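You operate a simulated robot arm through the tools that you are given. There is no shell and no other tool.

Carry out the task below with a simulated two-armed robot. There is one attempt and no reset: what you move stays moved.

Task
Close down the lubricator: wipe the oil smear with the red rag, shut the cup lid and drain the tubes.
Fine: shut the drain once all four are empty, put the rag back and leave the feed knobs. What is to be rubbed or washed off counts as gone when no trace of it is left.

Only the result counts: the job must be done as asked and must still hold three seconds after the hand-in. Knocking over, shifting, dropping, spilling or breaking anything else fails it. Lids that push on must go on centred and level and be pressed home; caps that screw on are set level and turned clockwise until they are tight.

Robot
Two 7-joint arms with fingered hands on one trunk, on a base that moves. Base frame: it is fixed to the floor where the robot stands at the start and does not move with it; the origin is under the middle of the robot, x ahead of it, y to its left, z up. Readings come in mm, degrees, newtons and seconds.
The left shoulder is at the start at [30, 120, 1038], the right one opposite. With the tool pointing down near the work surface each hand reaches from about 300 to 700 mm from the robot's upright axis, wherever it stands, measured 20 degrees to its own side. Places, roughly: brown rag, red rag [-2250, 250, 750]; first feed knob [-2700, 100, 1000]; fourth feed knob [-2800, 300, 1000]; lubricator [-2700, 300, 900]; lubricator cup lid [-2600, 100, 1000]; lubricator drain knob [-2500, 200, 1000]; lubricator lever [-2900, 400, 1000]; oil smear [-2500, 100, 900]; second feed knob [-2700, 200, 1000]; third feed knob [-2800, 200, 1000]. Payload 4 kg a hand.
The TCP of each hand is the grasp point between the finger pads, 19 mm short of the fingertips. In the tool frame z runs along the fingers and y along their closing line. The gripper opens to 120 mm; its body begins 53 mm behind the TCP. The gripper is a hand of 3 fingers: y runs from the thumb to the fingers, the wrist lies at [0, 0, -219] in the tool frame.
Orientation is that of the tool frame in the base frame, as a unit quaternion [x, y, z, w]. With the fingers straight down and closing along the base's y, the tool's x points along the base's -x, its y along +y and its z along -z.

Tools
- The arms move only by the tool apply_moves. It takes "left_deltas", "right_deltas" or both (then of equal length, played together; a hand with none holds still); each is a list of rows, each a list of 6 numbers: the shift along the base's x, y, z in mm, then the turn, a rotation vector about the base's x, y, z in degrees. In form: [[tx, ty, tz, rx, ry, rz], ...]. A call has 1 to 20 rows; each row is the pose to reach, as a shift and turn from the pose commanded when the call began. Rows are played at 5 a second. More than 50 mm and 8.6 degrees between two rows, and nothing of the call is played. Where a pose cannot be reached the arm comes as near as it can. A force on the tool above 40 N (or 10 N above the force at the start of the call, whichever is more), or a blocked arm, ends the call early, and 0.2 s more pass. In this call time passes only in rows, and 0.2 s behind the last. It gives the time, the measured TCP pose, the force on the tool (base axes), the opening and the grip force at its end, in the units of the frame above (readings bear some noise), with the torque about the TCP (base axes, N m) and any sound that the robot's microphone picked up, and new pictures: "views" is both (left out), scene, wrist or none (wrist: the cameras of the hands that moved).
- Cameras (640 x 400 px; columns grow to the right, rows downward): "scene" is now at [64.4, 1, 1595.5]; the picture's right is [0.00, -1.00, 0.00], its down [-0.67, -0.00, -0.74] and it looks along [0.74, 0.00, -0.67] (base axes); focal length 264 px, centre (320, 200). "left" rides on the left gripper at [-66, -4, -79] in its tool frame; the picture's right is [0.05, -1.00, 0.00], its down [0.76, 0.04, -0.64] and it looks along [0.64, 0.03, 0.77] (tool axes); focal length 251 px, centre (320, 200). "right" rides on the right gripper at [66, -4, -79] in its tool frame; the picture's right is [0.05, 1.00, 0.00], its down [-0.76, 0.04, -0.64] and it looks along [-0.64, 0.03, 0.77] (tool axes); focal length 251 px, centre (320, 200). There is no depth. A picture from a camera that has moved, and an enlarged one, comes with that camera's place and axes in the base frame and with its lens.
- move_column(by): moves the trunk up (or, below 0, down) by that many mm; the arms and the scene camera ride with it, the base frame stays. It gives what a move gives, with no picture.
- base_move(legs): drives the robot by 1 to 6 legs, each [ahead, turn to the left] in mm and degrees, along the robot's own axes; the way and the turn of a leg run together, so that a leg with both is an arc; at most 1500 mm and 180 degrees a leg. The arms and the cameras ride along, it lands a little off, and it stops where it bumps. It gives what a move gives, and a new picture of the scene camera.
- curl_fingers(finger1, finger2, thumb_bend, hand): sets how far each is bent, from 0 (flat) to 1 (curled in); at 0.3 the hand is open as for a grip, at 0.7 the pads meet at the TCP. One left out holds its place. A second passes; each finger stops where it meets its share of the squeeze, and holds until it gets a number again. It is the only way to open and close the hand. It gives what a move gives, with no picture; readings hold the bend of each and the force on the fingers (four entries, about 0 where the hand has none), thumb and palm.
- turn_head(pan, tilt): turns the head with the scene camera to pan (to the left, within 120 degrees either way) and tilt (down, from -29 to 69), counted from straight ahead of the robot. It gives what a move gives, and a new picture of the scene camera.
- zoom(camera, box): a new picture of the part [left, top, right, bottom] of that camera's present view, enlarged. It takes no simulated time.
- sign_off(): hands the job in; it is judged then, once.

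Places have to be worked out from the pictures, the camera data and where the tool is seen. Open the grippers and draw the arms clear of the work before you hand the job in, unless the task says otherwise.

The tools are called as a command line: name --argument value ..., lists and objects as JSON in quotes. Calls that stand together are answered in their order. apply_moves: Moves the arms, as the interface text tells. Its arguments: {"type":"object","properties":{"left_deltas":{"type":"array"},"right_deltas":{"type":"array"},"views":{"type":"string","enum":["both","scene","wrist","none"]}},"required":[]} The other tools are called the same way: move_column (by) moves the trunk up or down; curl_fingers (finger1, finger2, thumb_bend, hand) moves the fingers one by one; base_move (legs) drives the base; turn_head (pan, tilt) turns the head that bears the scene camera; zoom (camera, box) takes an enlarged picture of a part of a camera's view; sign_off () hands the job in.

At the start:

```text
t: 0.0
left_tcp_pos: [528.5, 251.4, 1175.3]
left_tcp_rot: [0.007, 1.0, 0.0, -0.001]
left_ft_force: [0.6, 0.7, 0.1]
left_moment: [0.0, 0.01, -0.01]
left_grip_width: 119.9
left_finger_force: 0.0
left_shape: jaw
left_bend: [0.3, 0.3, 0.3]
left_finger forces: [0.0, 0.0, 0.0, 0.1, 0.1, 0.0]
right_tcp_pos: [566.7, -214.5, 1153.7]
right_tcp_rot: [0.007, 1.0, -0.001, 0.0]
right_ft_force: [0.0, 0.3, -0.4]
right_moment: [-0.02, 0.0, 0.02]
right_grip_width: 120.0
right_finger_force: 0.1
right_shape: jaw
right_bend: [0.3, 0.3, 0.3]
right_finger forces: [0.1, 0.0, 0.0, 0.1, 0.0, 0.1]
trunk travel left (down, up): [-250.0, 290.0]
robot x, y, heading: [-0.2, 0.4, -0.2]
head pan, tilt (commanded): [0.1, 41.9]
```

scene: 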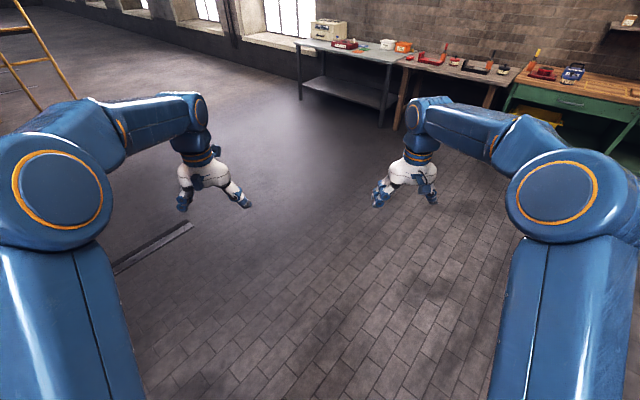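
right: 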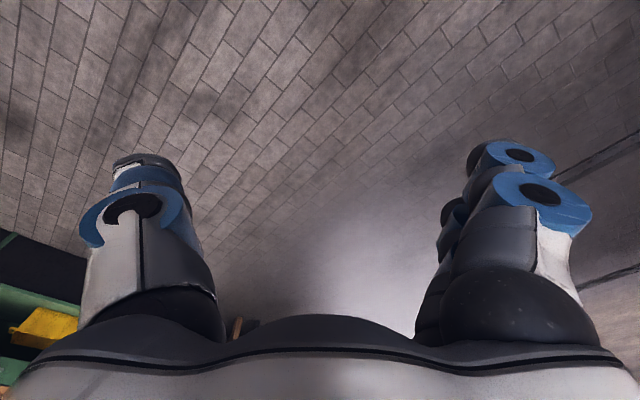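
left: 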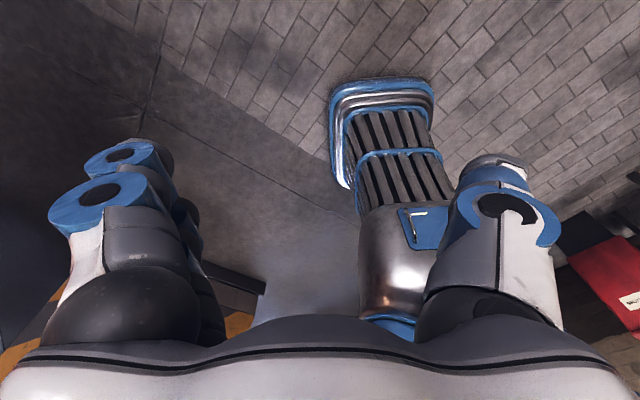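

The work lies behind the robot, around x = -2500. I turn the base half a turn in place to look at it before driving.

base_move --legs '[[0, 175]]'

```text
t: 3.1
left_tcp_pos: [179.5, 563.0, 1173.7]
left_tcp_rot: [-0.393, 0.919, -0.003, 0.001]
left_ft_force: [-0.3, 1.6, -0.8]
left_moment: [-0.07, -0.06, 0.01]
left_grip_width: 120.2
left_finger_force: 0.2
left_shape: jaw
left_bend: [0.3, 0.3, 0.3]
left_finger forces: [0.1, 0.0, 0.1, 0.0, 0.1, 0.0]
right_tcp_pos: [546.8, 273.5, 1150.9]
right_tcp_rot: [-0.393, 0.92, -0.003, 0.001]
right_ft_force: [-1.3, 0.8, -0.2]
right_moment: [-0.1, 0.0, 0.04]
right_grip_width: 120.1
right_finger_force: 0.0
right_shape: jaw
right_bend: [0.3, 0.3, 0.3]
right_finger forces: [0.0, 0.1, 0.0, 0.1, 0.0, 0.0]
trunk travel left (down, up): [-250.0, 290.0]
robot x, y, heading: [51.1, -47.8, 48.2]
head pan, tilt (commanded): [0.1, 41.9]
stopped in leg 1: the robot was blocked; the commanded pose is now the measured one
camera scene: at [91.7, 7.6, 1595.4], right [0.75, -0.66, 0.0], down [-0.44, -0.5, -0.74], along [0.49, 0.56, -0.67], focal length 264 px, centre (320, 200)
```

scene: 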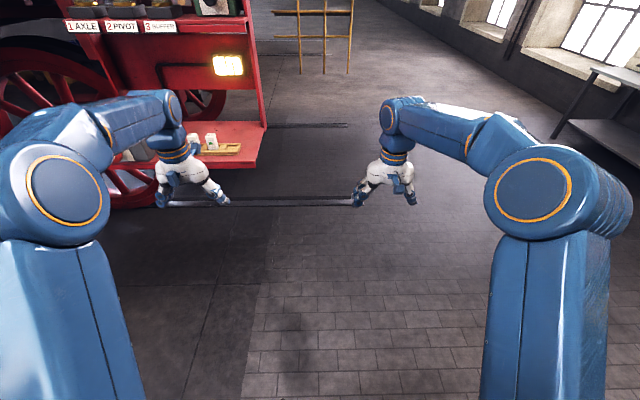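

The turn was blocked at about 48°, so something stands close by. I look around with the head.

turn_head --pan 110 --tilt 40

turn_head --pan 60 --tilt 45

turn_head --pan -60 --tilt 45

turn_head --pan -115 --tilt 40

```text
t: 5.0
left_tcp_pos: [181.8, 557.3, 1176.1]
left_tcp_rot: [-0.392, 0.92, -0.001, 0.002]
left_ft_force: [-0.1, 1.0, -1.0]
left_moment: [0.0, 0.01, -0.01]
left_grip_width: 120.2
left_finger_force: 0.0
left_shape: jaw
left_bend: [0.3, 0.3, 0.3]
left_finger forces: [0.0, 0.1, 0.1, 0.0, 0.0, 0.0]
right_tcp_pos: [550.0, 270.3, 1152.6]
right_tcp_rot: [-0.393, 0.92, -0.001, 0.0]
right_ft_force: [-0.6, 0.1, -0.7]
right_moment: [-0.01, -0.02, 0.02]
right_grip_width: 119.8
right_finger_force: 0.0
right_shape: jaw
right_bend: [0.3, 0.3, 0.3]
right_finger forces: [0.0, 0.0, 0.1, 0.0, 0.1, 0.0]
trunk travel left (down, up): [-250.0, 290.0]
robot x, y, heading: [53.6, -47.9, 48.5]
head pan, tilt (commanded): [110.0, 40.0]
camera scene: at [-39.9, -29.2, 1598.4], right [0.37, 0.93, 0.0], down [0.6, -0.24, -0.77], along [-0.71, 0.28, -0.64], focal length 264 px, centre (320, 200)
```

scene: 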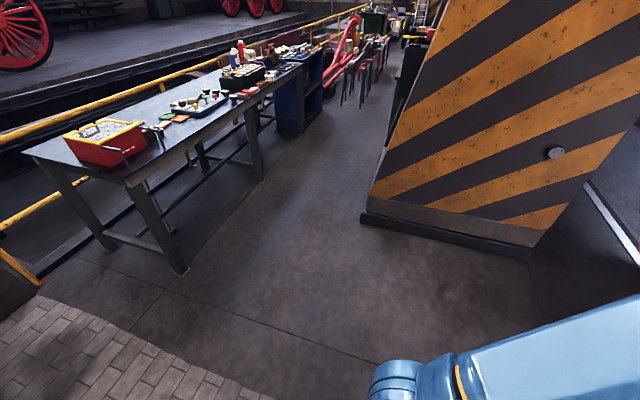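

```text
t: 6.1
left_tcp_pos: [180.8, 558.1, 1176.0]
left_tcp_rot: [-0.394, 0.919, -0.001, 0.001]
left_ft_force: [-0.5, 0.5, -0.2]
left_moment: [0.0, 0.01, 0.01]
left_grip_width: 120.0
left_finger_force: 0.0
left_shape: jaw
left_bend: [0.3, 0.3, 0.3]
left_finger forces: [0.0, 0.0, 0.0, 0.0, 0.0, 0.1]
right_tcp_pos: [550.3, 270.9, 1152.9]
right_tcp_rot: [-0.392, 0.92, 0.0, 0.0]
right_ft_force: [0.2, 0.0, -0.5]
right_moment: [0.04, -0.01, 0.01]
right_grip_width: 120.0
right_finger_force: 0.0
right_shape: jaw
right_bend: [0.3, 0.3, 0.3]
right_finger forces: [0.0, 0.0, 0.0, 0.1, 0.0, 0.1]
trunk travel left (down, up): [-250.0, 290.0]
robot x, y, heading: [52.1, -48.0, 48.4]
head pan, tilt (commanded): [60.0, 45.0]
camera scene: at [13.3, 16.5, 1591.1], right [0.95, 0.32, 0.0], down [0.23, -0.67, -0.71], along [-0.23, 0.67, -0.71], focal length 264 px, centre (320, 200)
```

scene: 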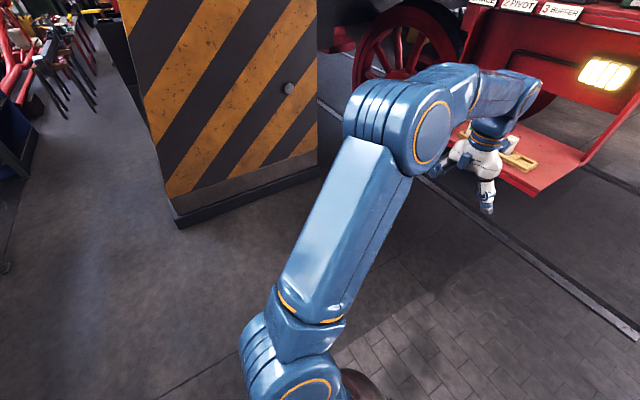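

```text
t: 8.1
left_tcp_pos: [180.8, 558.1, 1175.7]
left_tcp_rot: [-0.393, 0.92, 0.0, 0.001]
left_ft_force: [-0.5, -0.2, -0.2]
left_moment: [0.01, -0.01, 0.01]
left_grip_width: 119.9
left_finger_force: 0.2
left_shape: jaw
left_bend: [0.3, 0.3, 0.3]
left_finger forces: [0.0, 0.0, 0.0, 0.0, 0.0, 0.0]
right_tcp_pos: [551.3, 269.2, 1151.7]
right_tcp_rot: [-0.393, 0.92, -0.001, 0.001]
right_ft_force: [-0.6, -1.0, -1.0]
right_moment: [-0.03, -0.01, 0.01]
right_grip_width: 119.7
right_finger_force: 0.1
right_shape: jaw
right_bend: [0.3, 0.3, 0.3]
right_finger forces: [0.0, 0.1, 0.0, 0.1, 0.0, 0.0]
trunk travel left (down, up): [-250.0, 290.0]
robot x, y, heading: [52.9, -47.0, 48.6]
head pan, tilt (commanded): [-60.0, 45.0]
camera scene: at [119.0, -76.6, 1591.1], right [-0.2, -0.98, 0.0], down [-0.69, 0.14, -0.71], along [0.69, -0.14, -0.71], focal length 264 px, centre (320, 200)
```

scene: 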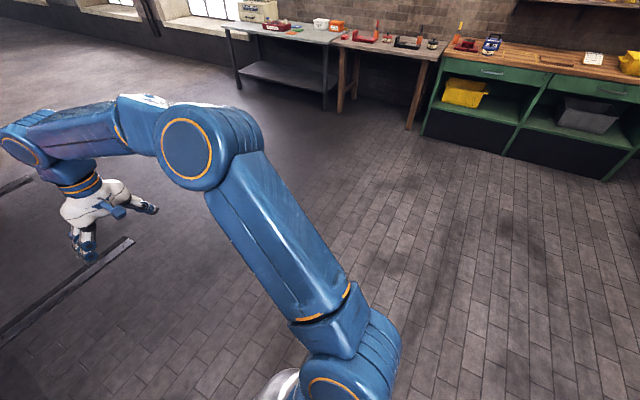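

```text
t: 9.4
left_tcp_pos: [181.3, 558.5, 1176.4]
left_tcp_rot: [-0.394, 0.919, -0.001, 0.0]
left_ft_force: [0.4, -0.6, 0.8]
left_moment: [-0.01, -0.04, -0.02]
left_grip_width: 120.1
left_finger_force: 0.1
left_shape: jaw
left_bend: [0.3, 0.3, 0.3]
left_finger forces: [0.0, 0.0, 0.0, 0.0, 0.1, 0.0]
right_tcp_pos: [549.7, 269.5, 1152.5]
right_tcp_rot: [-0.392, 0.92, -0.001, 0.0]
right_ft_force: [0.5, 0.0, -0.4]
right_moment: [0.01, 0.0, -0.02]
right_grip_width: 120.1
right_finger_force: 0.1
right_shape: jaw
right_bend: [0.3, 0.3, 0.3]
right_finger forces: [0.1, 0.1, 0.1, 0.0, 0.0, 0.1]
trunk travel left (down, up): [-250.0, 290.0]
robot x, y, heading: [52.9, -47.6, 48.7]
head pan, tilt (commanded): [-115.0, 40.0]
camera scene: at [73.3, -138.4, 1598.4], right [-0.92, -0.4, 0.0], down [-0.26, 0.59, -0.77], along [0.31, -0.7, -0.64], focal length 264 px, centre (320, 200)
```

scene: 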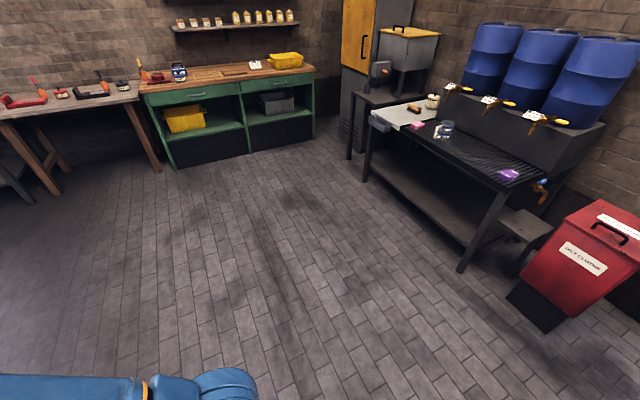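

The benches with the lubricator lie beyond a striped pillar, to my rear-left. Before moving again I need to find what blocked the turn, so I look at the floor near the robot.

turn_head --pan 80 --tilt 69

turn_head --pan 120 --tilt 65

turn_head --pan -120 --tilt 65

apply_moves --left_deltas '[[0, 0, 0, 0, 0, 0]]' --right_deltas '[[0, 0, 0, 0, 0, 0]]' --views "wrist"

```text
t: 12.2
left_tcp_pos: [180.3, 558.4, 1176.4]
left_tcp_rot: [-0.393, 0.919, -0.001, 0.001]
left_ft_force: [-0.2, -0.8, 1.2]
left_moment: [0.0, 0.0, 0.02]
left_grip_width: 119.7
left_finger_force: 0.1
left_shape: jaw
left_bend: [0.3, 0.3, 0.3]
left_finger forces: [0.0, 0.0, 0.1, 0.0, 0.0, 0.0]
right_tcp_pos: [549.9, 270.8, 1153.9]
right_tcp_rot: [-0.393, 0.919, -0.001, -0.001]
right_ft_force: [0.5, -0.7, 0.0]
right_moment: [-0.03, -0.05, -0.01]
right_grip_width: 120.1
right_finger_force: 0.0
right_shape: jaw
right_bend: [0.3, 0.3, 0.3]
right_finger forces: [0.0, 0.0, 0.0, 0.0, 0.0, 0.0]
trunk travel left (down, up): [-250.0, 290.0]
robot x, y, heading: [53.3, -45.5, 48.4]
head pan, tilt (commanded): [80.0, 68.8]
camera scene: at [4.5, -16.8, 1562.2], right [0.78, 0.62, 0.0], down [0.58, -0.73, -0.36], along [-0.23, 0.28, -0.93], focal length 264 px, centre (320, 200)
```

scene: 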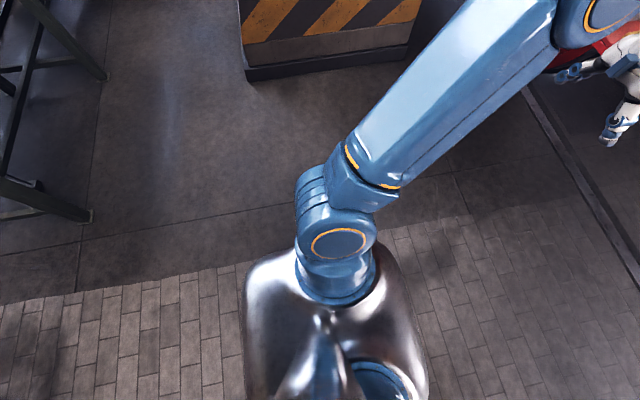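

```text
t: 13.3
left_tcp_pos: [180.9, 557.9, 1176.3]
left_tcp_rot: [-0.393, 0.92, 0.0, 0.002]
left_ft_force: [0.1, 0.6, 0.6]
left_moment: [0.01, 0.0, 0.01]
left_grip_width: 120.1
left_finger_force: 0.1
left_shape: jaw
left_bend: [0.3, 0.3, 0.3]
left_finger forces: [0.0, 0.0, 0.0, 0.1, 0.0, 0.0]
right_tcp_pos: [550.5, 269.4, 1153.1]
right_tcp_rot: [-0.392, 0.92, -0.001, 0.0]
right_ft_force: [0.4, -0.1, 0.7]
right_moment: [-0.02, 0.01, -0.02]
right_grip_width: 119.8
right_finger_force: 0.0
right_shape: jaw
right_bend: [0.3, 0.3, 0.3]
right_finger forces: [0.0, 0.0, 0.0, 0.1, 0.1, 0.1]
trunk travel left (down, up): [-250.0, 290.0]
robot x, y, heading: [52.9, -46.6, 48.6]
head pan, tilt (commanded): [120.0, 65.0]
camera scene: at [-20.2, -48.4, 1566.1], right [0.2, 0.98, 0.0], down [0.89, -0.18, -0.42], along [-0.41, 0.08, -0.91], focal length 264 px, centre (320, 200)
```

scene: 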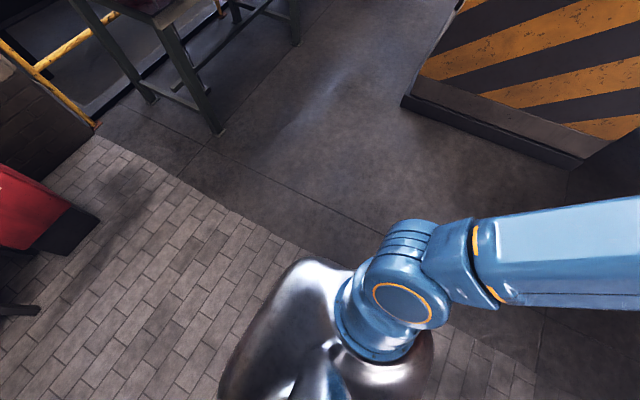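

```text
t: 16.7
left_tcp_pos: [181.0, 556.5, 1177.4]
left_tcp_rot: [-0.393, 0.919, 0.0, 0.001]
left_ft_force: [0.3, -0.6, 0.2]
left_moment: [-0.02, 0.03, -0.01]
left_grip_width: 119.9
left_finger_force: 0.0
left_shape: jaw
left_bend: [0.3, 0.3, 0.3]
left_finger forces: [0.0, 0.0, 0.0, 0.0, 0.0, 0.0]
right_tcp_pos: [549.9, 269.7, 1152.8]
right_tcp_rot: [-0.392, 0.92, 0.0, 0.001]
right_ft_force: [-0.7, 0.5, 0.3]
right_moment: [0.0, -0.02, -0.01]
right_grip_width: 119.9
right_finger_force: 0.0
right_shape: jaw
right_bend: [0.3, 0.3, 0.3]
right_finger forces: [0.0, 0.1, 0.0, 0.0, 0.1, 0.1]
trunk travel left (down, up): [-250.0, 290.0]
robot x, y, heading: [53.3, -49.3, 48.4]
head pan, tilt (commanded): [-120.0, 65.0]
camera scene: at [58.6, -118.1, 1566.1], right [-0.95, -0.32, 0.0], down [-0.29, 0.86, -0.42], along [0.13, -0.4, -0.91], focal length 264 px, centre (320, 200)
```

scene: 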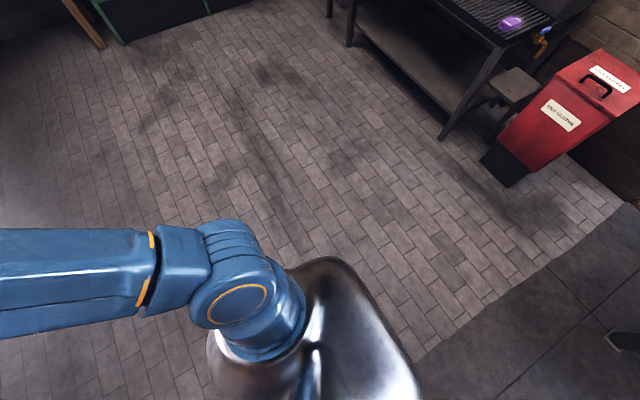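

```text
t: 17.1
left_tcp_pos: [180.5, 558.3, 1176.7]
left_tcp_rot: [-0.393, 0.92, 0.0, 0.002]
left_ft_force: [-0.9, 0.1, 0.4]
left_moment: [0.03, 0.02, -0.03]
left_grip_width: 119.8
left_finger_force: 0.0
left_shape: jaw
left_bend: [0.3, 0.3, 0.3]
left_finger forces: [0.1, 0.0, 0.1, 0.0, 0.0, 0.1]
right_tcp_pos: [550.2, 269.2, 1152.3]
right_tcp_rot: [-0.392, 0.92, -0.001, 0.0]
right_ft_force: [0.0, 0.2, 0.9]
right_moment: [0.0, -0.02, 0.06]
right_grip_width: 119.7
right_finger_force: 0.1
right_shape: jaw
right_bend: [0.3, 0.3, 0.3]
right_finger forces: [0.0, 0.0, 0.1, 0.1, 0.0, 0.0]
trunk travel left (down, up): [-250.0, 290.0]
robot x, y, heading: [54.0, -48.1, 48.6]
head pan, tilt (commanded): [-120.0, 65.0]
camera right: at [506.1, 218.7, 1230.3], right [-0.76, 0.65, 0.0], down [0.5, 0.58, 0.64], along [0.42, 0.49, -0.77], focal length 251 px, centre (320, 200)
camera left: at [229.8, 603.9, 1255.6], right [0.68, -0.73, 0.0], down [-0.56, -0.52, 0.64], along [-0.47, -0.44, -0.77], focal length 251 px, centre (320, 200)
```

right: 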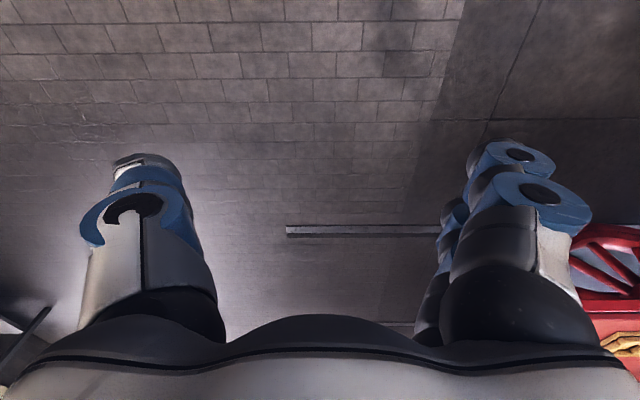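
left: 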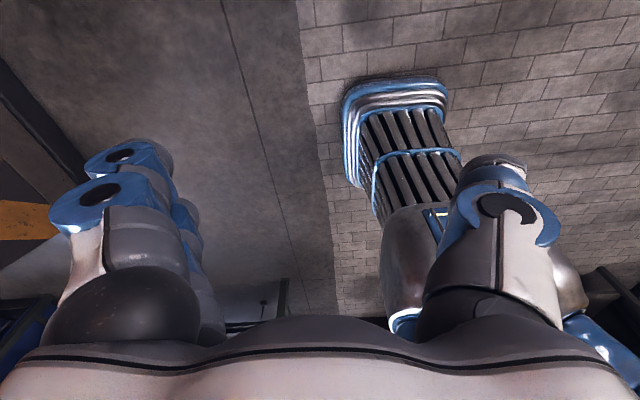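

No floor obstacle is visible, so the bump might be something overhead or beside the left arm. I look level around.

turn_head --pan 0 --tilt 5

turn_head --pan 60 --tilt 5

turn_head --pan 120 --tilt 20

```text
t: 19.1
left_tcp_pos: [181.3, 557.5, 1176.4]
left_tcp_rot: [-0.393, 0.92, -0.001, 0.001]
left_ft_force: [0.5, 0.3, 0.2]
left_moment: [0.01, 0.01, 0.01]
left_grip_width: 120.1
left_finger_force: 0.0
left_shape: jaw
left_bend: [0.3, 0.3, 0.3]
left_finger forces: [0.0, 0.0, 0.0, 0.0, 0.1, 0.0]
right_tcp_pos: [550.0, 269.2, 1151.9]
right_tcp_rot: [-0.391, 0.92, 0.0, 0.0]
right_ft_force: [0.1, 0.5, 0.4]
right_moment: [0.0, 0.02, 0.0]
right_grip_width: 120.1
right_finger_force: 0.1
right_shape: jaw
right_bend: [0.3, 0.3, 0.3]
right_finger forces: [0.0, 0.0, 0.0, 0.1, 0.0, 0.0]
trunk travel left (down, up): [-250.0, 290.0]
robot x, y, heading: [50.8, -49.4, 48.4]
head pan, tilt (commanded): [0.0, 5.0]
camera scene: at [100.2, 8.3, 1654.0], right [0.75, -0.66, 0.0], down [-0.06, -0.07, -1.0], along [0.66, 0.75, -0.09], focal length 264 px, centre (320, 200)
```

scene: 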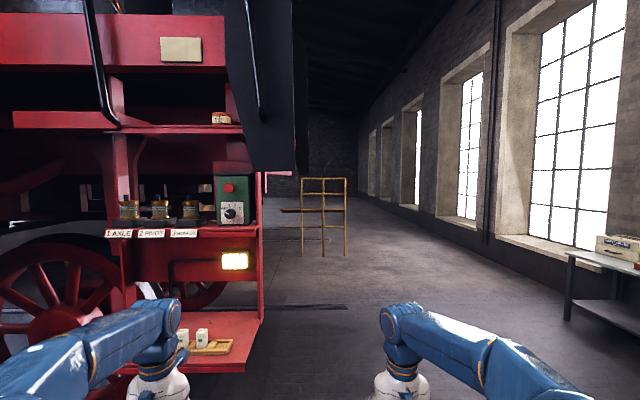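

```text
t: 20.4
left_tcp_pos: [181.5, 557.4, 1175.7]
left_tcp_rot: [-0.393, 0.919, 0.0, 0.001]
left_ft_force: [-0.5, -0.3, 0.1]
left_moment: [0.0, 0.0, 0.0]
left_grip_width: 120.4
left_finger_force: 0.1
left_shape: jaw
left_bend: [0.3, 0.3, 0.3]
left_finger forces: [0.1, 0.0, 0.0, 0.0, 0.0, 0.0]
right_tcp_pos: [550.3, 270.2, 1152.7]
right_tcp_rot: [-0.392, 0.92, -0.001, 0.0]
right_ft_force: [0.1, 0.2, -0.6]
right_moment: [-0.02, -0.02, 0.01]
right_grip_width: 120.3
right_finger_force: 0.0
right_shape: jaw
right_bend: [0.3, 0.3, 0.3]
right_finger forces: [0.0, 0.0, 0.0, 0.1, 0.0, 0.0]
trunk travel left (down, up): [-250.0, 290.0]
robot x, y, heading: [54.9, -49.6, 48.6]
head pan, tilt (commanded): [60.0, 5.0]
camera scene: at [10.2, 26.6, 1654.1], right [0.95, 0.32, 0.0], down [0.03, -0.08, -1.0], along [-0.32, 0.94, -0.09], focal length 264 px, centre (320, 200)
```

scene: 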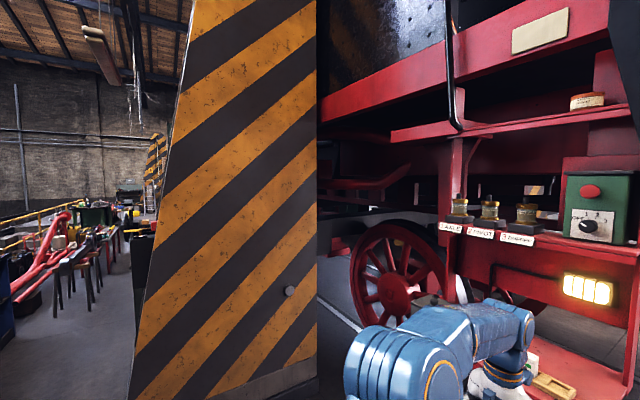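

```text
t: 21.7
left_tcp_pos: [181.4, 557.5, 1177.3]
left_tcp_rot: [-0.393, 0.92, -0.001, 0.001]
left_ft_force: [0.1, -0.3, 1.4]
left_moment: [0.05, -0.02, 0.02]
left_grip_width: 120.2
left_finger_force: 0.1
left_shape: jaw
left_bend: [0.3, 0.3, 0.3]
left_finger forces: [0.1, 0.0, 0.1, 0.0, 0.0, 0.0]
right_tcp_pos: [549.2, 269.5, 1152.4]
right_tcp_rot: [-0.392, 0.92, -0.001, 0.001]
right_ft_force: [0.6, -0.4, -0.1]
right_moment: [-0.03, 0.0, 0.05]
right_grip_width: 120.0
right_finger_force: 0.0
right_shape: jaw
right_bend: [0.3, 0.3, 0.3]
right_finger forces: [0.0, 0.0, 0.0, 0.0, 0.1, 0.1]
trunk travel left (down, up): [-250.0, 290.0]
robot x, y, heading: [53.3, -45.1, 48.5]
head pan, tilt (commanded): [120.0, 20.0]
camera scene: at [-51.9, -41.9, 1629.8], right [0.2, 0.98, 0.0], down [0.33, -0.07, -0.94], along [-0.92, 0.19, -0.34], focal length 264 px, centre (320, 200)
```

scene: 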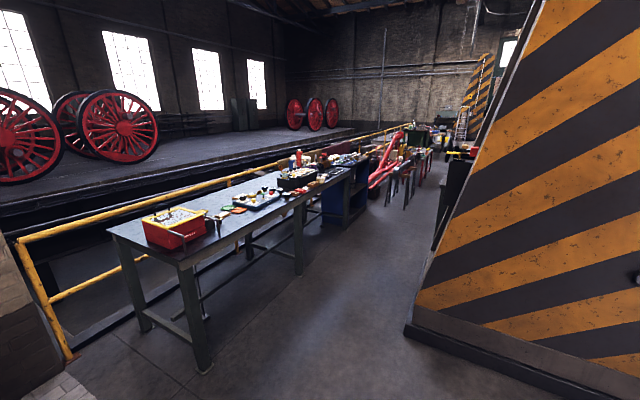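

The board with the cups on the locomotive is close on my left, so it is likely what stopped the turn. I zoom towards the bench with the lubricator from here to plan the drive.

zoom --camera "scene" --box '[220, 120, 400, 240]'

zoom --camera "scene" --box '[80, 150, 330, 306]'

```text
3.33 times, centred on (310, 180) of scene
camera zoom: at [-51.9, -41.9, 1629.8], right [0.2, 0.98, 0.0], down [0.33, -0.07, -0.94], along [-0.92, 0.19, -0.34], focal length 880 px, centre (353, 267)
```

zoom: 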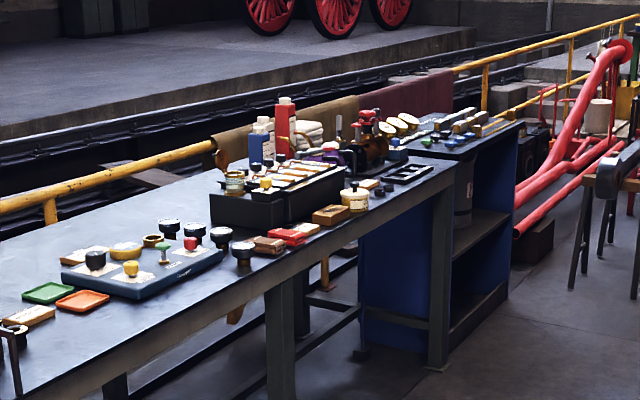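

```text
2.56 times, centred on (205, 228) of scene
camera zoom: at [-51.9, -41.9, 1629.8], right [0.2, 0.98, 0.0], down [0.33, -0.07, -0.94], along [-0.92, 0.19, -0.34], focal length 676 px, centre (614, 128)
```

zoom: 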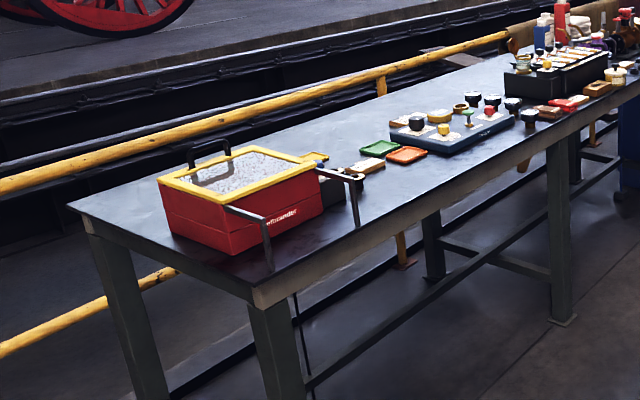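

The lubricator is the black box on the bench, with the rags at the bench's front edge near (-2400, 250). I turn back clockwise, a way already known to be clear, then reverse towards the aisle between bench and pillar.

base_move --legs '[[0, -57]]'

```text
t: 24.3
left_tcp_pos: [605.5, 236.9, 1176.4]
left_tcp_rot: [0.037, 0.999, 0.001, -0.001]
left_ft_force: [0.5, -0.8, 0.8]
left_moment: [0.04, 0.0, -0.01]
left_grip_width: 119.7
left_finger_force: 0.1
left_shape: jaw
left_bend: [0.3, 0.3, 0.3]
left_finger forces: [0.1, 0.0, 0.1, 0.0, 0.0, 0.0]
right_tcp_pos: [615.6, -232.6, 1152.3]
right_tcp_rot: [0.038, 0.999, 0.001, -0.001]
right_ft_force: [-0.7, -0.6, -0.7]
right_moment: [0.08, 0.02, 0.0]
right_grip_width: 120.4
right_finger_force: 0.0
right_shape: jaw
right_bend: [0.3, 0.3, 0.3]
right_finger forces: [0.1, 0.0, 0.0, 0.1, 0.1, 0.1]
trunk travel left (down, up): [-250.0, 290.0]
robot x, y, heading: [52.7, 22.2, -3.8]
head pan, tilt (commanded): [120.0, 20.0]
stopped in leg 1: the robot was blocked; the commanded pose is now the measured one
camera scene: at [-5.6, 104.9, 1630.1], right [0.9, 0.44, 0.0], down [0.15, -0.3, -0.94], along [-0.42, 0.84, -0.34], focal length 264 px, centre (320, 200)
```

scene: 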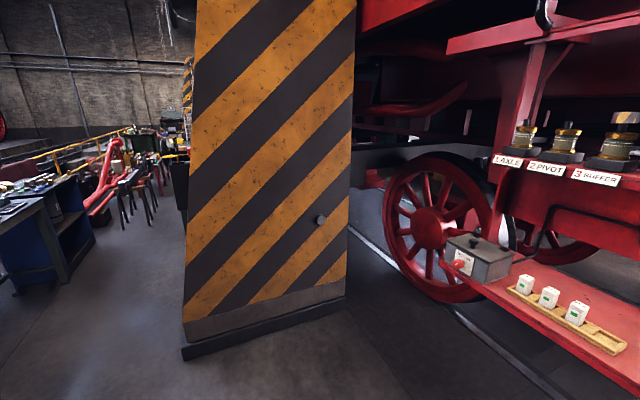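

Again it stopped after about 50° with a sideways drift of about 70 mm, though nothing is near, so it looks like slip on large turns. I use smaller legs: a small turn and a reverse of 600 mm.

base_move --legs '[[0, -6], [-600, 0]]'

```text
t: 28.2
left_tcp_pos: [25.8, 286.8, 1175.9]
left_tcp_rot: [0.086, 0.996, 0.0, 0.001]
left_ft_force: [-0.7, -0.2, -0.2]
left_moment: [0.0, 0.01, -0.01]
left_grip_width: 120.1
left_finger_force: 0.1
left_shape: jaw
left_bend: [0.3, 0.3, 0.3]
left_finger forces: [0.0, 0.1, 0.1, 0.0, 0.1, 0.0]
right_tcp_pos: [-11.2, -181.6, 1152.5]
right_tcp_rot: [0.089, 0.996, 0.0, 0.0]
right_ft_force: [0.0, 0.2, 0.6]
right_moment: [0.0, -0.03, -0.02]
right_grip_width: 119.8
right_finger_force: 0.1
right_shape: jaw
right_bend: [0.3, 0.3, 0.3]
right_finger forces: [0.0, 0.0, 0.1, 0.0, 0.0, 0.1]
trunk travel left (down, up): [-250.0, 290.0]
robot x, y, heading: [-543.2, 124.3, -9.4]
head pan, tilt (commanded): [120.0, 20.0]
camera scene: at [-595.8, 216.0, 1629.8], right [0.94, 0.35, 0.0], down [0.12, -0.32, -0.94], along [-0.33, 0.88, -0.34], focal length 264 px, centre (320, 200)
```

scene: 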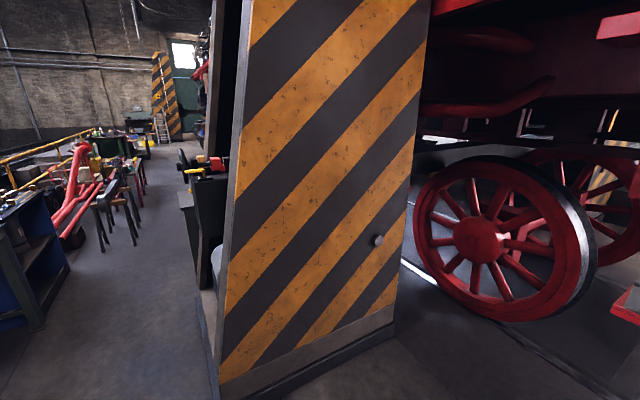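

Small legs work. The robot is at (-543, 124). I reverse on into the aisle and raise the trunk so the hands clear the bench objects.

base_move --legs '[[-700, 0]]'

move_column --by 150

```text
t: 32.1
left_tcp_pos: [-668.7, 403.8, 1176.2]
left_tcp_rot: [0.09, 0.996, 0.0, 0.001]
left_ft_force: [0.0, 0.0, 0.1]
left_moment: [0.01, -0.01, -0.01]
left_grip_width: 120.0
left_finger_force: 0.1
left_shape: jaw
left_bend: [0.3, 0.3, 0.3]
left_finger forces: [0.0, 0.1, 0.1, 0.0, 0.1, 0.0]
right_tcp_pos: [-707.8, -64.0, 1152.4]
right_tcp_rot: [0.091, 0.996, 0.0, 0.0]
right_ft_force: [-0.4, -0.2, -0.5]
right_moment: [0.03, -0.02, -0.02]
right_grip_width: 120.0
right_finger_force: 0.1
right_shape: jaw
right_bend: [0.3, 0.3, 0.3]
right_finger forces: [0.0, 0.0, 0.0, 0.0, 0.1, 0.0]
trunk travel left (down, up): [-250.0, 290.0]
robot x, y, heading: [-1241.3, 247.2, -10.2]
head pan, tilt (commanded): [120.0, 20.0]
camera scene: at [-1290.2, 337.4, 1629.7], right [0.94, 0.34, 0.0], down [0.12, -0.32, -0.94], along [-0.32, 0.88, -0.34], focal length 264 px, centre (320, 200)
```

scene: 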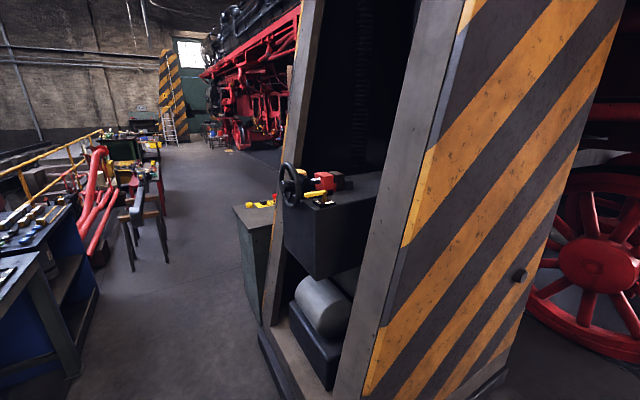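

```text
t: 33.8
left_tcp_pos: [-668.1, 403.1, 1326.3]
left_tcp_rot: [0.09, 0.996, 0.0, 0.001]
left_ft_force: [0.3, -0.7, -0.4]
left_moment: [0.02, 0.01, 0.0]
left_grip_width: 120.3
left_finger_force: 0.1
left_shape: jaw
left_bend: [0.3, 0.3, 0.3]
left_finger forces: [0.0, 0.0, 0.0, 0.1, 0.0, 0.0]
right_tcp_pos: [-708.1, -63.2, 1302.4]
right_tcp_rot: [0.091, 0.996, 0.0, 0.0]
right_ft_force: [0.1, -1.4, 0.5]
right_moment: [0.01, 0.0, 0.0]
right_grip_width: 119.9
right_finger_force: 0.1
right_shape: jaw
right_bend: [0.3, 0.3, 0.3]
right_finger forces: [0.1, 0.0, 0.0, 0.0, 0.1, 0.1]
trunk travel left (down, up): [-400.0, 140.0]
robot x, y, heading: [-1238.3, 243.7, -10.3]
head pan, tilt (commanded): [120.0, 20.0]
```

Readings agree with the plan: robot at (-1241, 247), heading -10°, aisle clear by about 550 mm on each side. I turn to -24° and reverse to a spot in front of the lubricator.

base_move --legs '[[0, -13.5], [-980, 0]]'

turn_head --pan -90 --tilt 45

```text
t: 39.8
left_tcp_pos: [-1542.5, 657.9, 1327.3]
left_tcp_rot: [0.208, 0.978, 0.001, 0.001]
left_ft_force: [-0.3, -0.1, -0.8]
left_moment: [-0.03, 0.03, -0.03]
left_grip_width: 120.0
left_finger_force: 0.0
left_shape: jaw
left_bend: [0.3, 0.3, 0.3]
left_finger forces: [0.0, 0.0, 0.1, 0.0, 0.0, 0.0]
right_tcp_pos: [-1691.8, 212.8, 1302.4]
right_tcp_rot: [0.209, 0.978, 0.001, 0.0]
right_ft_force: [-0.5, 0.3, 0.6]
right_moment: [0.01, 0.0, 0.0]
right_grip_width: 120.2
right_finger_force: 0.0
right_shape: jaw
right_bend: [0.3, 0.3, 0.3]
right_finger forces: [0.1, 0.0, 0.0, 0.0, 0.0, 0.0]
trunk travel left (down, up): [-400.0, 140.0]
robot x, y, heading: [-2137.0, 639.6, -23.7]
head pan, tilt (commanded): [120.0, 20.0]
camera scene: at [-2163.7, 738.2, 1779.8], right [0.99, 0.11, 0.0], down [0.04, -0.34, -0.94], along [-0.1, 0.93, -0.34], focal length 264 px, centre (320, 200)
```

scene: 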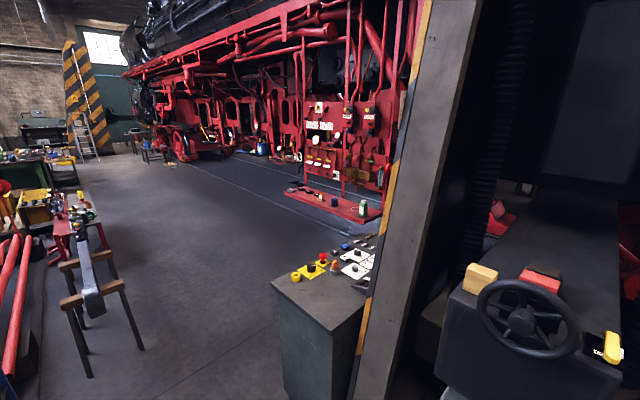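

```text
t: 42.8
left_tcp_pos: [-1543.7, 657.6, 1325.3]
left_tcp_rot: [0.208, 0.978, 0.0, 0.001]
left_ft_force: [-0.2, 0.2, 0.2]
left_moment: [0.01, 0.03, 0.03]
left_grip_width: 120.2
left_finger_force: 0.0
left_shape: jaw
left_bend: [0.3, 0.3, 0.3]
left_finger forces: [0.0, 0.0, 0.1, 0.0, 0.0, 0.0]
right_tcp_pos: [-1691.9, 213.2, 1303.5]
right_tcp_rot: [0.209, 0.978, 0.0, 0.0]
right_ft_force: [-0.6, 0.3, 0.5]
right_moment: [-0.01, -0.03, 0.0]
right_grip_width: 120.1
right_finger_force: 0.1
right_shape: jaw
right_bend: [0.3, 0.3, 0.3]
right_finger forces: [0.0, 0.1, 0.0, 0.1, 0.0, 0.1]
trunk travel left (down, up): [-400.0, 140.0]
robot x, y, heading: [-2134.1, 639.0, -23.9]
head pan, tilt (commanded): [-90.0, 45.0]
camera scene: at [-2186.0, 571.1, 1741.1], right [-0.92, 0.4, 0.0], down [0.28, 0.65, -0.71], along [-0.28, -0.65, -0.71], focal length 264 px, centre (320, 200)
```

scene: 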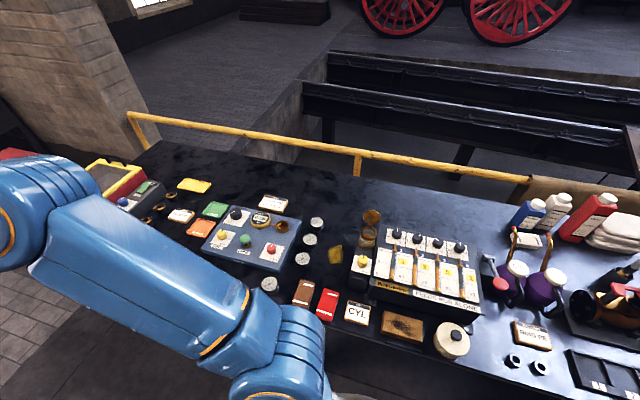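

The lubricator stands right in front, with red and brown rags at the front edge. I zoom in for detail.

zoom --camera "scene" --box '[330, 200, 500, 310]'

zoom --camera "scene" --box '[250, 220, 480, 370]'

```text
3.64 times, centred on (415, 255) of scene
camera zoom: at [-2186.0, 571.1, 1741.1], right [-0.92, 0.4, 0.0], down [0.28, 0.65, -0.71], along [-0.28, -0.65, -0.71], focal length 960 px, centre (-26, 0)
```

zoom: 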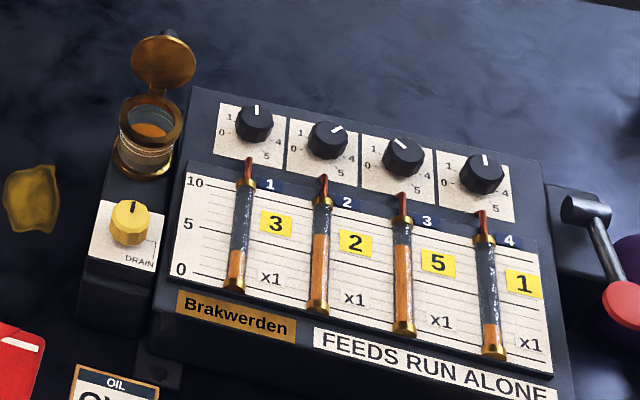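

```text
2.67 times, centred on (365, 295) of scene
camera zoom: at [-2186.0, 571.1, 1741.1], right [-0.92, 0.4, 0.0], down [0.28, 0.65, -0.71], along [-0.28, -0.65, -0.71], focal length 704 px, centre (200, -53)
```

zoom: 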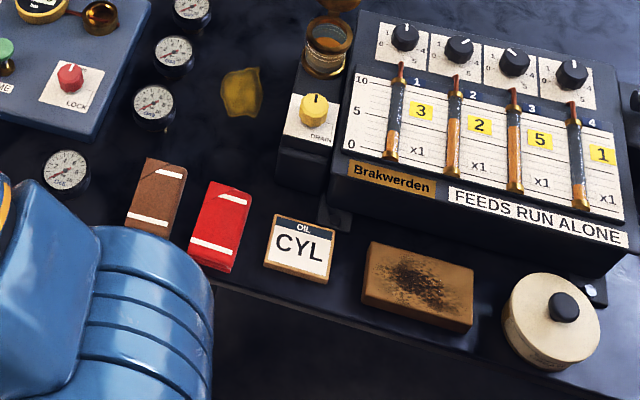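

The lubricator, smear, rags and drain knob are all identified. I now turn clockwise in small legs to face the bench squarely (heading about -129°).

base_move --legs '[[0, -26], [0, -26], [0, -26], [0, -27]]'

turn_head --pan 0 --tilt 50

```text
t: 45.8
left_tcp_pos: [-1741.4, 193.9, 1326.1]
left_tcp_rot: [0.604, 0.797, 0.001, 0.001]
left_ft_force: [-0.6, -0.6, 0.3]
left_moment: [0.01, 0.0, -0.03]
left_grip_width: 120.1
left_finger_force: 0.0
left_shape: jaw
left_bend: [0.3, 0.3, 0.3]
left_finger forces: [0.0, 0.0, 0.0, 0.1, 0.1, 0.0]
right_tcp_pos: [-2179.8, 25.5, 1302.4]
right_tcp_rot: [0.606, 0.795, 0.001, 0.001]
right_ft_force: [-0.2, -0.1, 0.0]
right_moment: [0.02, -0.03, 0.01]
right_grip_width: 120.0
right_finger_force: 0.0
right_shape: jaw
right_bend: [0.3, 0.3, 0.3]
right_finger forces: [0.0, 0.0, 0.0, 0.1, 0.1, 0.0]
trunk travel left (down, up): [-400.0, 140.0]
robot x, y, heading: [-2064.9, 657.5, -75.5]
head pan, tilt (commanded): [-90.0, 45.0]
stopped in leg 2: the robot was blocked; the commanded pose is now the measured one
camera scene: at [-2153.5, 658.5, 1741.0], right [-0.24, 0.97, 0.0], down [0.69, 0.17, -0.71], along [-0.69, -0.17, -0.71], focal length 264 px, centre (320, 200)
```

scene: 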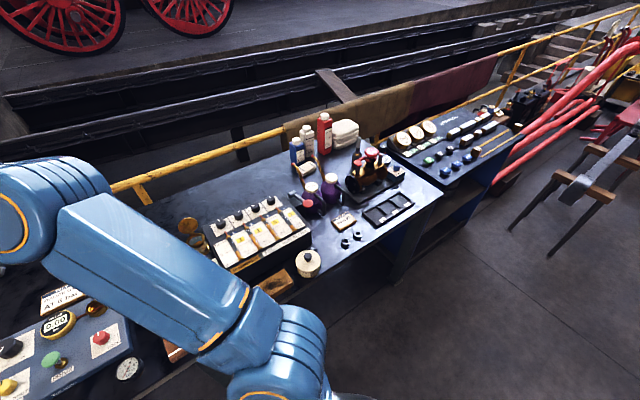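

```text
t: 47.5
left_tcp_pos: [-1740.1, 194.8, 1326.1]
left_tcp_rot: [0.605, 0.796, 0.0, 0.001]
left_ft_force: [-0.1, 0.5, 0.4]
left_moment: [-0.01, -0.01, 0.01]
left_grip_width: 119.8
left_finger_force: 0.2
left_shape: jaw
left_bend: [0.3, 0.3, 0.3]
left_finger forces: [0.0, 0.1, 0.1, 0.0, 0.1, 0.1]
right_tcp_pos: [-2179.6, 27.0, 1303.1]
right_tcp_rot: [0.606, 0.796, 0.0, -0.001]
right_ft_force: [0.1, 0.1, 0.0]
right_moment: [0.0, -0.03, 0.0]
right_grip_width: 119.6
right_finger_force: 0.0
right_shape: jaw
right_bend: [0.3, 0.3, 0.3]
right_finger forces: [0.0, 0.0, 0.1, 0.0, 0.0, 0.0]
trunk travel left (down, up): [-400.0, 140.0]
robot x, y, heading: [-2066.6, 658.4, -76.0]
head pan, tilt (commanded): [0.0, 50.0]
camera scene: at [-2055.4, 604.0, 1734.1], right [-0.97, -0.24, 0.0], down [-0.19, 0.74, -0.64], along [0.16, -0.62, -0.77], focal length 264 px, centre (320, 200)
```

scene: 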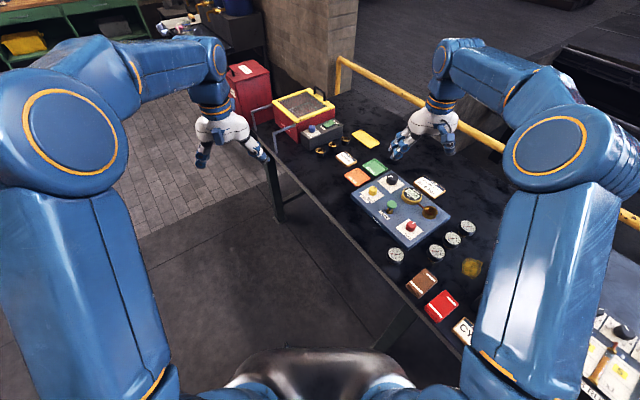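

The block is just accumulated slip over ~50° of turn per call; it resets each call. I turn the remaining 53° in two calls.

base_move --legs '[[0, -27]]'

base_move --legs '[[0, -26]]'

```text
t: 49.2
left_tcp_pos: [-1991.4, 93.0, 1325.6]
left_tcp_rot: [0.775, 0.632, 0.0, 0.0]
left_ft_force: [-0.3, 0.4, -0.3]
left_moment: [0.0, -0.01, 0.01]
left_grip_width: 120.1
left_finger_force: 0.0
left_shape: jaw
left_bend: [0.3, 0.3, 0.3]
left_finger forces: [0.0, 0.0, 0.1, 0.0, 0.0, 0.0]
right_tcp_pos: [-2457.4, 142.7, 1304.4]
right_tcp_rot: [0.777, 0.63, 0.0, 0.0]
right_ft_force: [-0.8, 0.2, -0.7]
right_moment: [-0.01, -0.06, 0.05]
right_grip_width: 119.9
right_finger_force: 0.0
right_shape: jaw
right_bend: [0.3, 0.3, 0.3]
right_finger forces: [0.0, 0.0, 0.0, 0.0, 0.1, 0.0]
trunk travel left (down, up): [-400.0, 140.0]
robot x, y, heading: [-2030.8, 646.9, -103.0]
head pan, tilt (commanded): [0.0, 50.0]
camera scene: at [-2045.1, 592.8, 1734.1], right [-0.97, 0.23, 0.0], down [0.17, 0.75, -0.64], along [-0.15, -0.63, -0.77], focal length 264 px, centre (320, 200)
```

scene: 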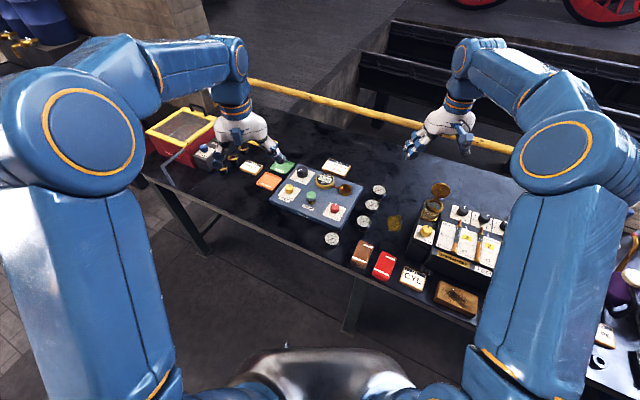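

```text
t: 51.0
left_tcp_pos: [-2243.2, 130.7, 1325.3]
left_tcp_rot: [0.898, 0.439, 0.0, 0.001]
left_ft_force: [-0.1, 0.2, 0.5]
left_moment: [0.01, 0.01, -0.02]
left_grip_width: 120.0
left_finger_force: 0.1
left_shape: jaw
left_bend: [0.3, 0.3, 0.3]
left_finger forces: [0.0, 0.0, 0.1, 0.1, 0.0, 0.1]
right_tcp_pos: [-2638.4, 383.9, 1302.4]
right_tcp_rot: [0.899, 0.437, 0.0, 0.001]
right_ft_force: [0.1, 0.7, -0.1]
right_moment: [0.03, -0.03, 0.02]
right_grip_width: 120.0
right_finger_force: 0.1
right_shape: jaw
right_bend: [0.3, 0.3, 0.3]
right_finger forces: [0.0, 0.0, 0.0, 0.1, 0.0, 0.0]
trunk travel left (down, up): [-400.0, 140.0]
robot x, y, heading: [-2005.0, 625.2, -129.2]
head pan, tilt (commanded): [0.0, 50.0]
camera scene: at [-2041.8, 579.0, 1734.1], right [-0.78, 0.63, 0.0], down [0.48, 0.6, -0.64], along [-0.4, -0.5, -0.77], focal length 264 px, centre (320, 200)
```

scene: 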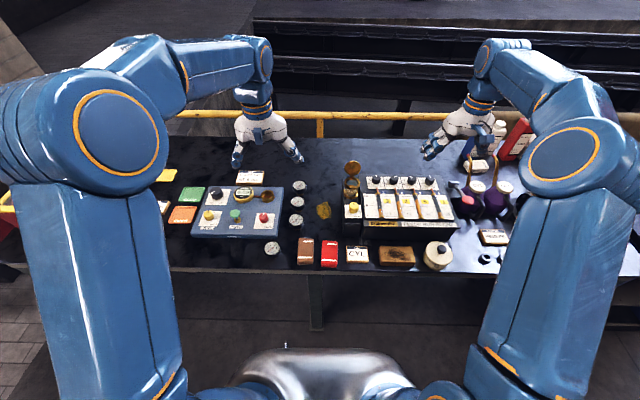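

Now facing the bench squarely at heading -129°, about 530 mm from its front legs. I drive 180 mm forward, leaving about 100 mm between base and bench leg.

base_move --legs '[[170, 0]]'

turn_head --pan -8 --tilt 52

```text
t: 52.4
left_tcp_pos: [-2345.4, -4.3, 1326.3]
left_tcp_rot: [0.897, 0.441, 0.0, 0.0]
left_ft_force: [-1.4, -0.6, 0.0]
left_moment: [0.02, -0.01, -0.01]
left_grip_width: 120.2
left_finger_force: 0.0
left_shape: jaw
left_bend: [0.3, 0.3, 0.3]
left_finger forces: [0.0, 0.0, 0.0, 0.0, 0.0, 0.1]
right_tcp_pos: [-2742.2, 247.3, 1303.9]
right_tcp_rot: [0.898, 0.439, 0.0, 0.0]
right_ft_force: [-0.7, -0.2, -1.0]
right_moment: [0.01, -0.02, 0.03]
right_grip_width: 119.9
right_finger_force: 0.1
right_shape: jaw
right_bend: [0.3, 0.3, 0.3]
right_finger forces: [0.1, 0.0, 0.0, 0.1, 0.1, 0.1]
trunk travel left (down, up): [-400.0, 140.0]
robot x, y, heading: [-2113.7, 490.0, -128.5]
head pan, tilt (commanded): [0.0, 50.0]
camera scene: at [-2146.8, 445.4, 1734.1], right [-0.78, 0.62, 0.0], down [0.48, 0.6, -0.64], along [-0.4, -0.5, -0.77], focal length 264 px, centre (320, 200)
```

scene: 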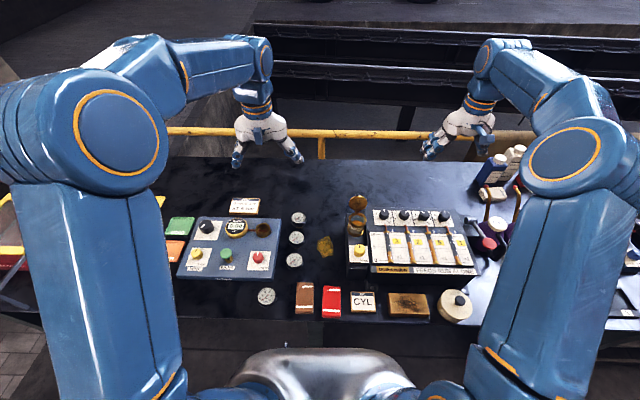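

```text
t: 53.1
left_tcp_pos: [-2346.5, -4.7, 1325.1]
left_tcp_rot: [0.897, 0.442, 0.001, 0.001]
left_ft_force: [-0.2, -1.4, 0.2]
left_moment: [0.03, 0.01, 0.02]
left_grip_width: 119.9
left_finger_force: 0.0
left_shape: jaw
left_bend: [0.3, 0.3, 0.3]
left_finger forces: [0.0, 0.0, 0.0, 0.0, 0.0, 0.0]
right_tcp_pos: [-2744.1, 246.6, 1302.5]
right_tcp_rot: [0.898, 0.439, 0.0, 0.0]
right_ft_force: [0.2, -0.3, -0.5]
right_moment: [0.03, -0.04, 0.0]
right_grip_width: 120.3
right_finger_force: 0.0
right_shape: jaw
right_bend: [0.3, 0.3, 0.3]
right_finger forces: [0.0, 0.1, 0.1, 0.0, 0.1, 0.1]
trunk travel left (down, up): [-400.0, 140.0]
robot x, y, heading: [-2115.6, 489.6, -128.6]
head pan, tilt (commanded): [-8.0, 52.0]
camera scene: at [-2155.4, 453.9, 1731.4], right [-0.69, 0.72, 0.0], down [0.57, 0.54, -0.61], along [-0.45, -0.42, -0.79], focal length 264 px, centre (320, 200)
```

scene: 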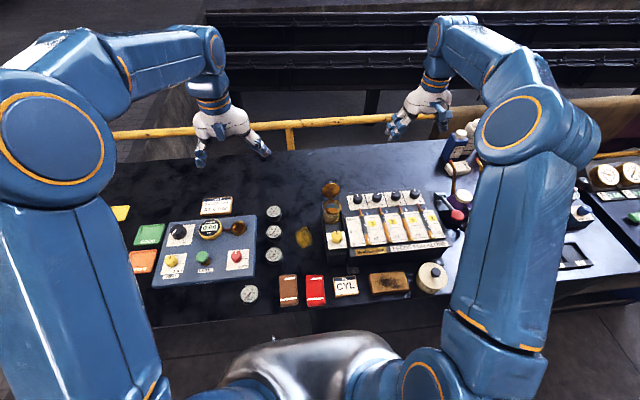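

The robot stands about 354 mm from the bench. I zoom in on the rag, smear and lubricator to locate them precisely.

zoom --camera "scene" --box '[260, 160, 460, 290]'

zoom --camera "scene" --box '[250, 210, 370, 320]'

zoom --camera "scene" --box '[310, 170, 390, 250]'

```text
3.08 times, centred on (360, 225) of scene
camera zoom: at [-2155.4, 453.9, 1731.4], right [-0.69, 0.72, 0.0], down [0.57, 0.54, -0.61], along [-0.45, -0.42, -0.79], focal length 812 px, centre (197, 123)
```

zoom: 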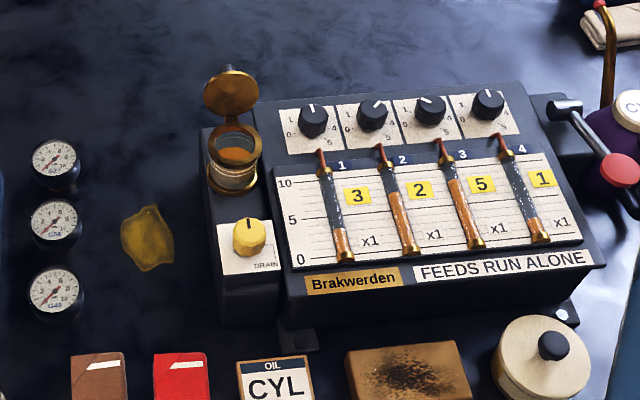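

```text
3.64 times, centred on (310, 265) of scene
camera zoom: at [-2155.4, 453.9, 1731.4], right [-0.69, 0.72, 0.0], down [0.57, 0.54, -0.61], along [-0.45, -0.42, -0.79], focal length 960 px, centre (356, -36)
```

zoom: 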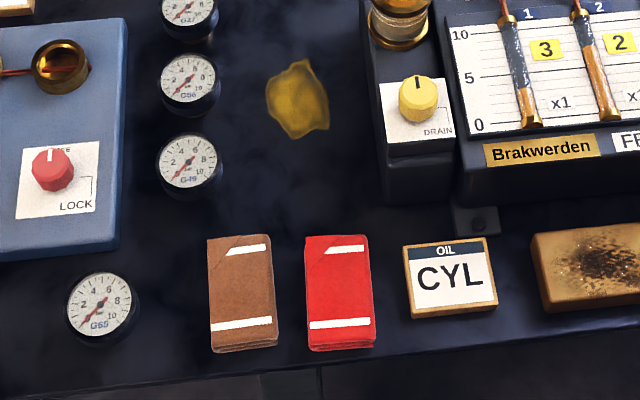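

```text
5.00 times, centred on (350, 210) of scene
camera zoom: at [-2155.4, 453.9, 1731.4], right [-0.69, 0.72, 0.0], down [0.57, 0.54, -0.61], along [-0.45, -0.42, -0.79], focal length 1320 px, centre (170, 150)
```

zoom: 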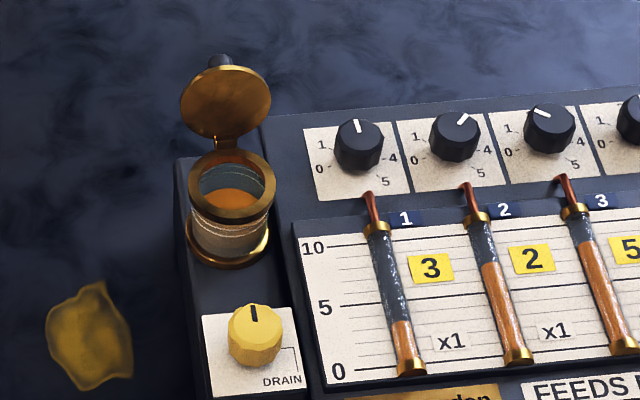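

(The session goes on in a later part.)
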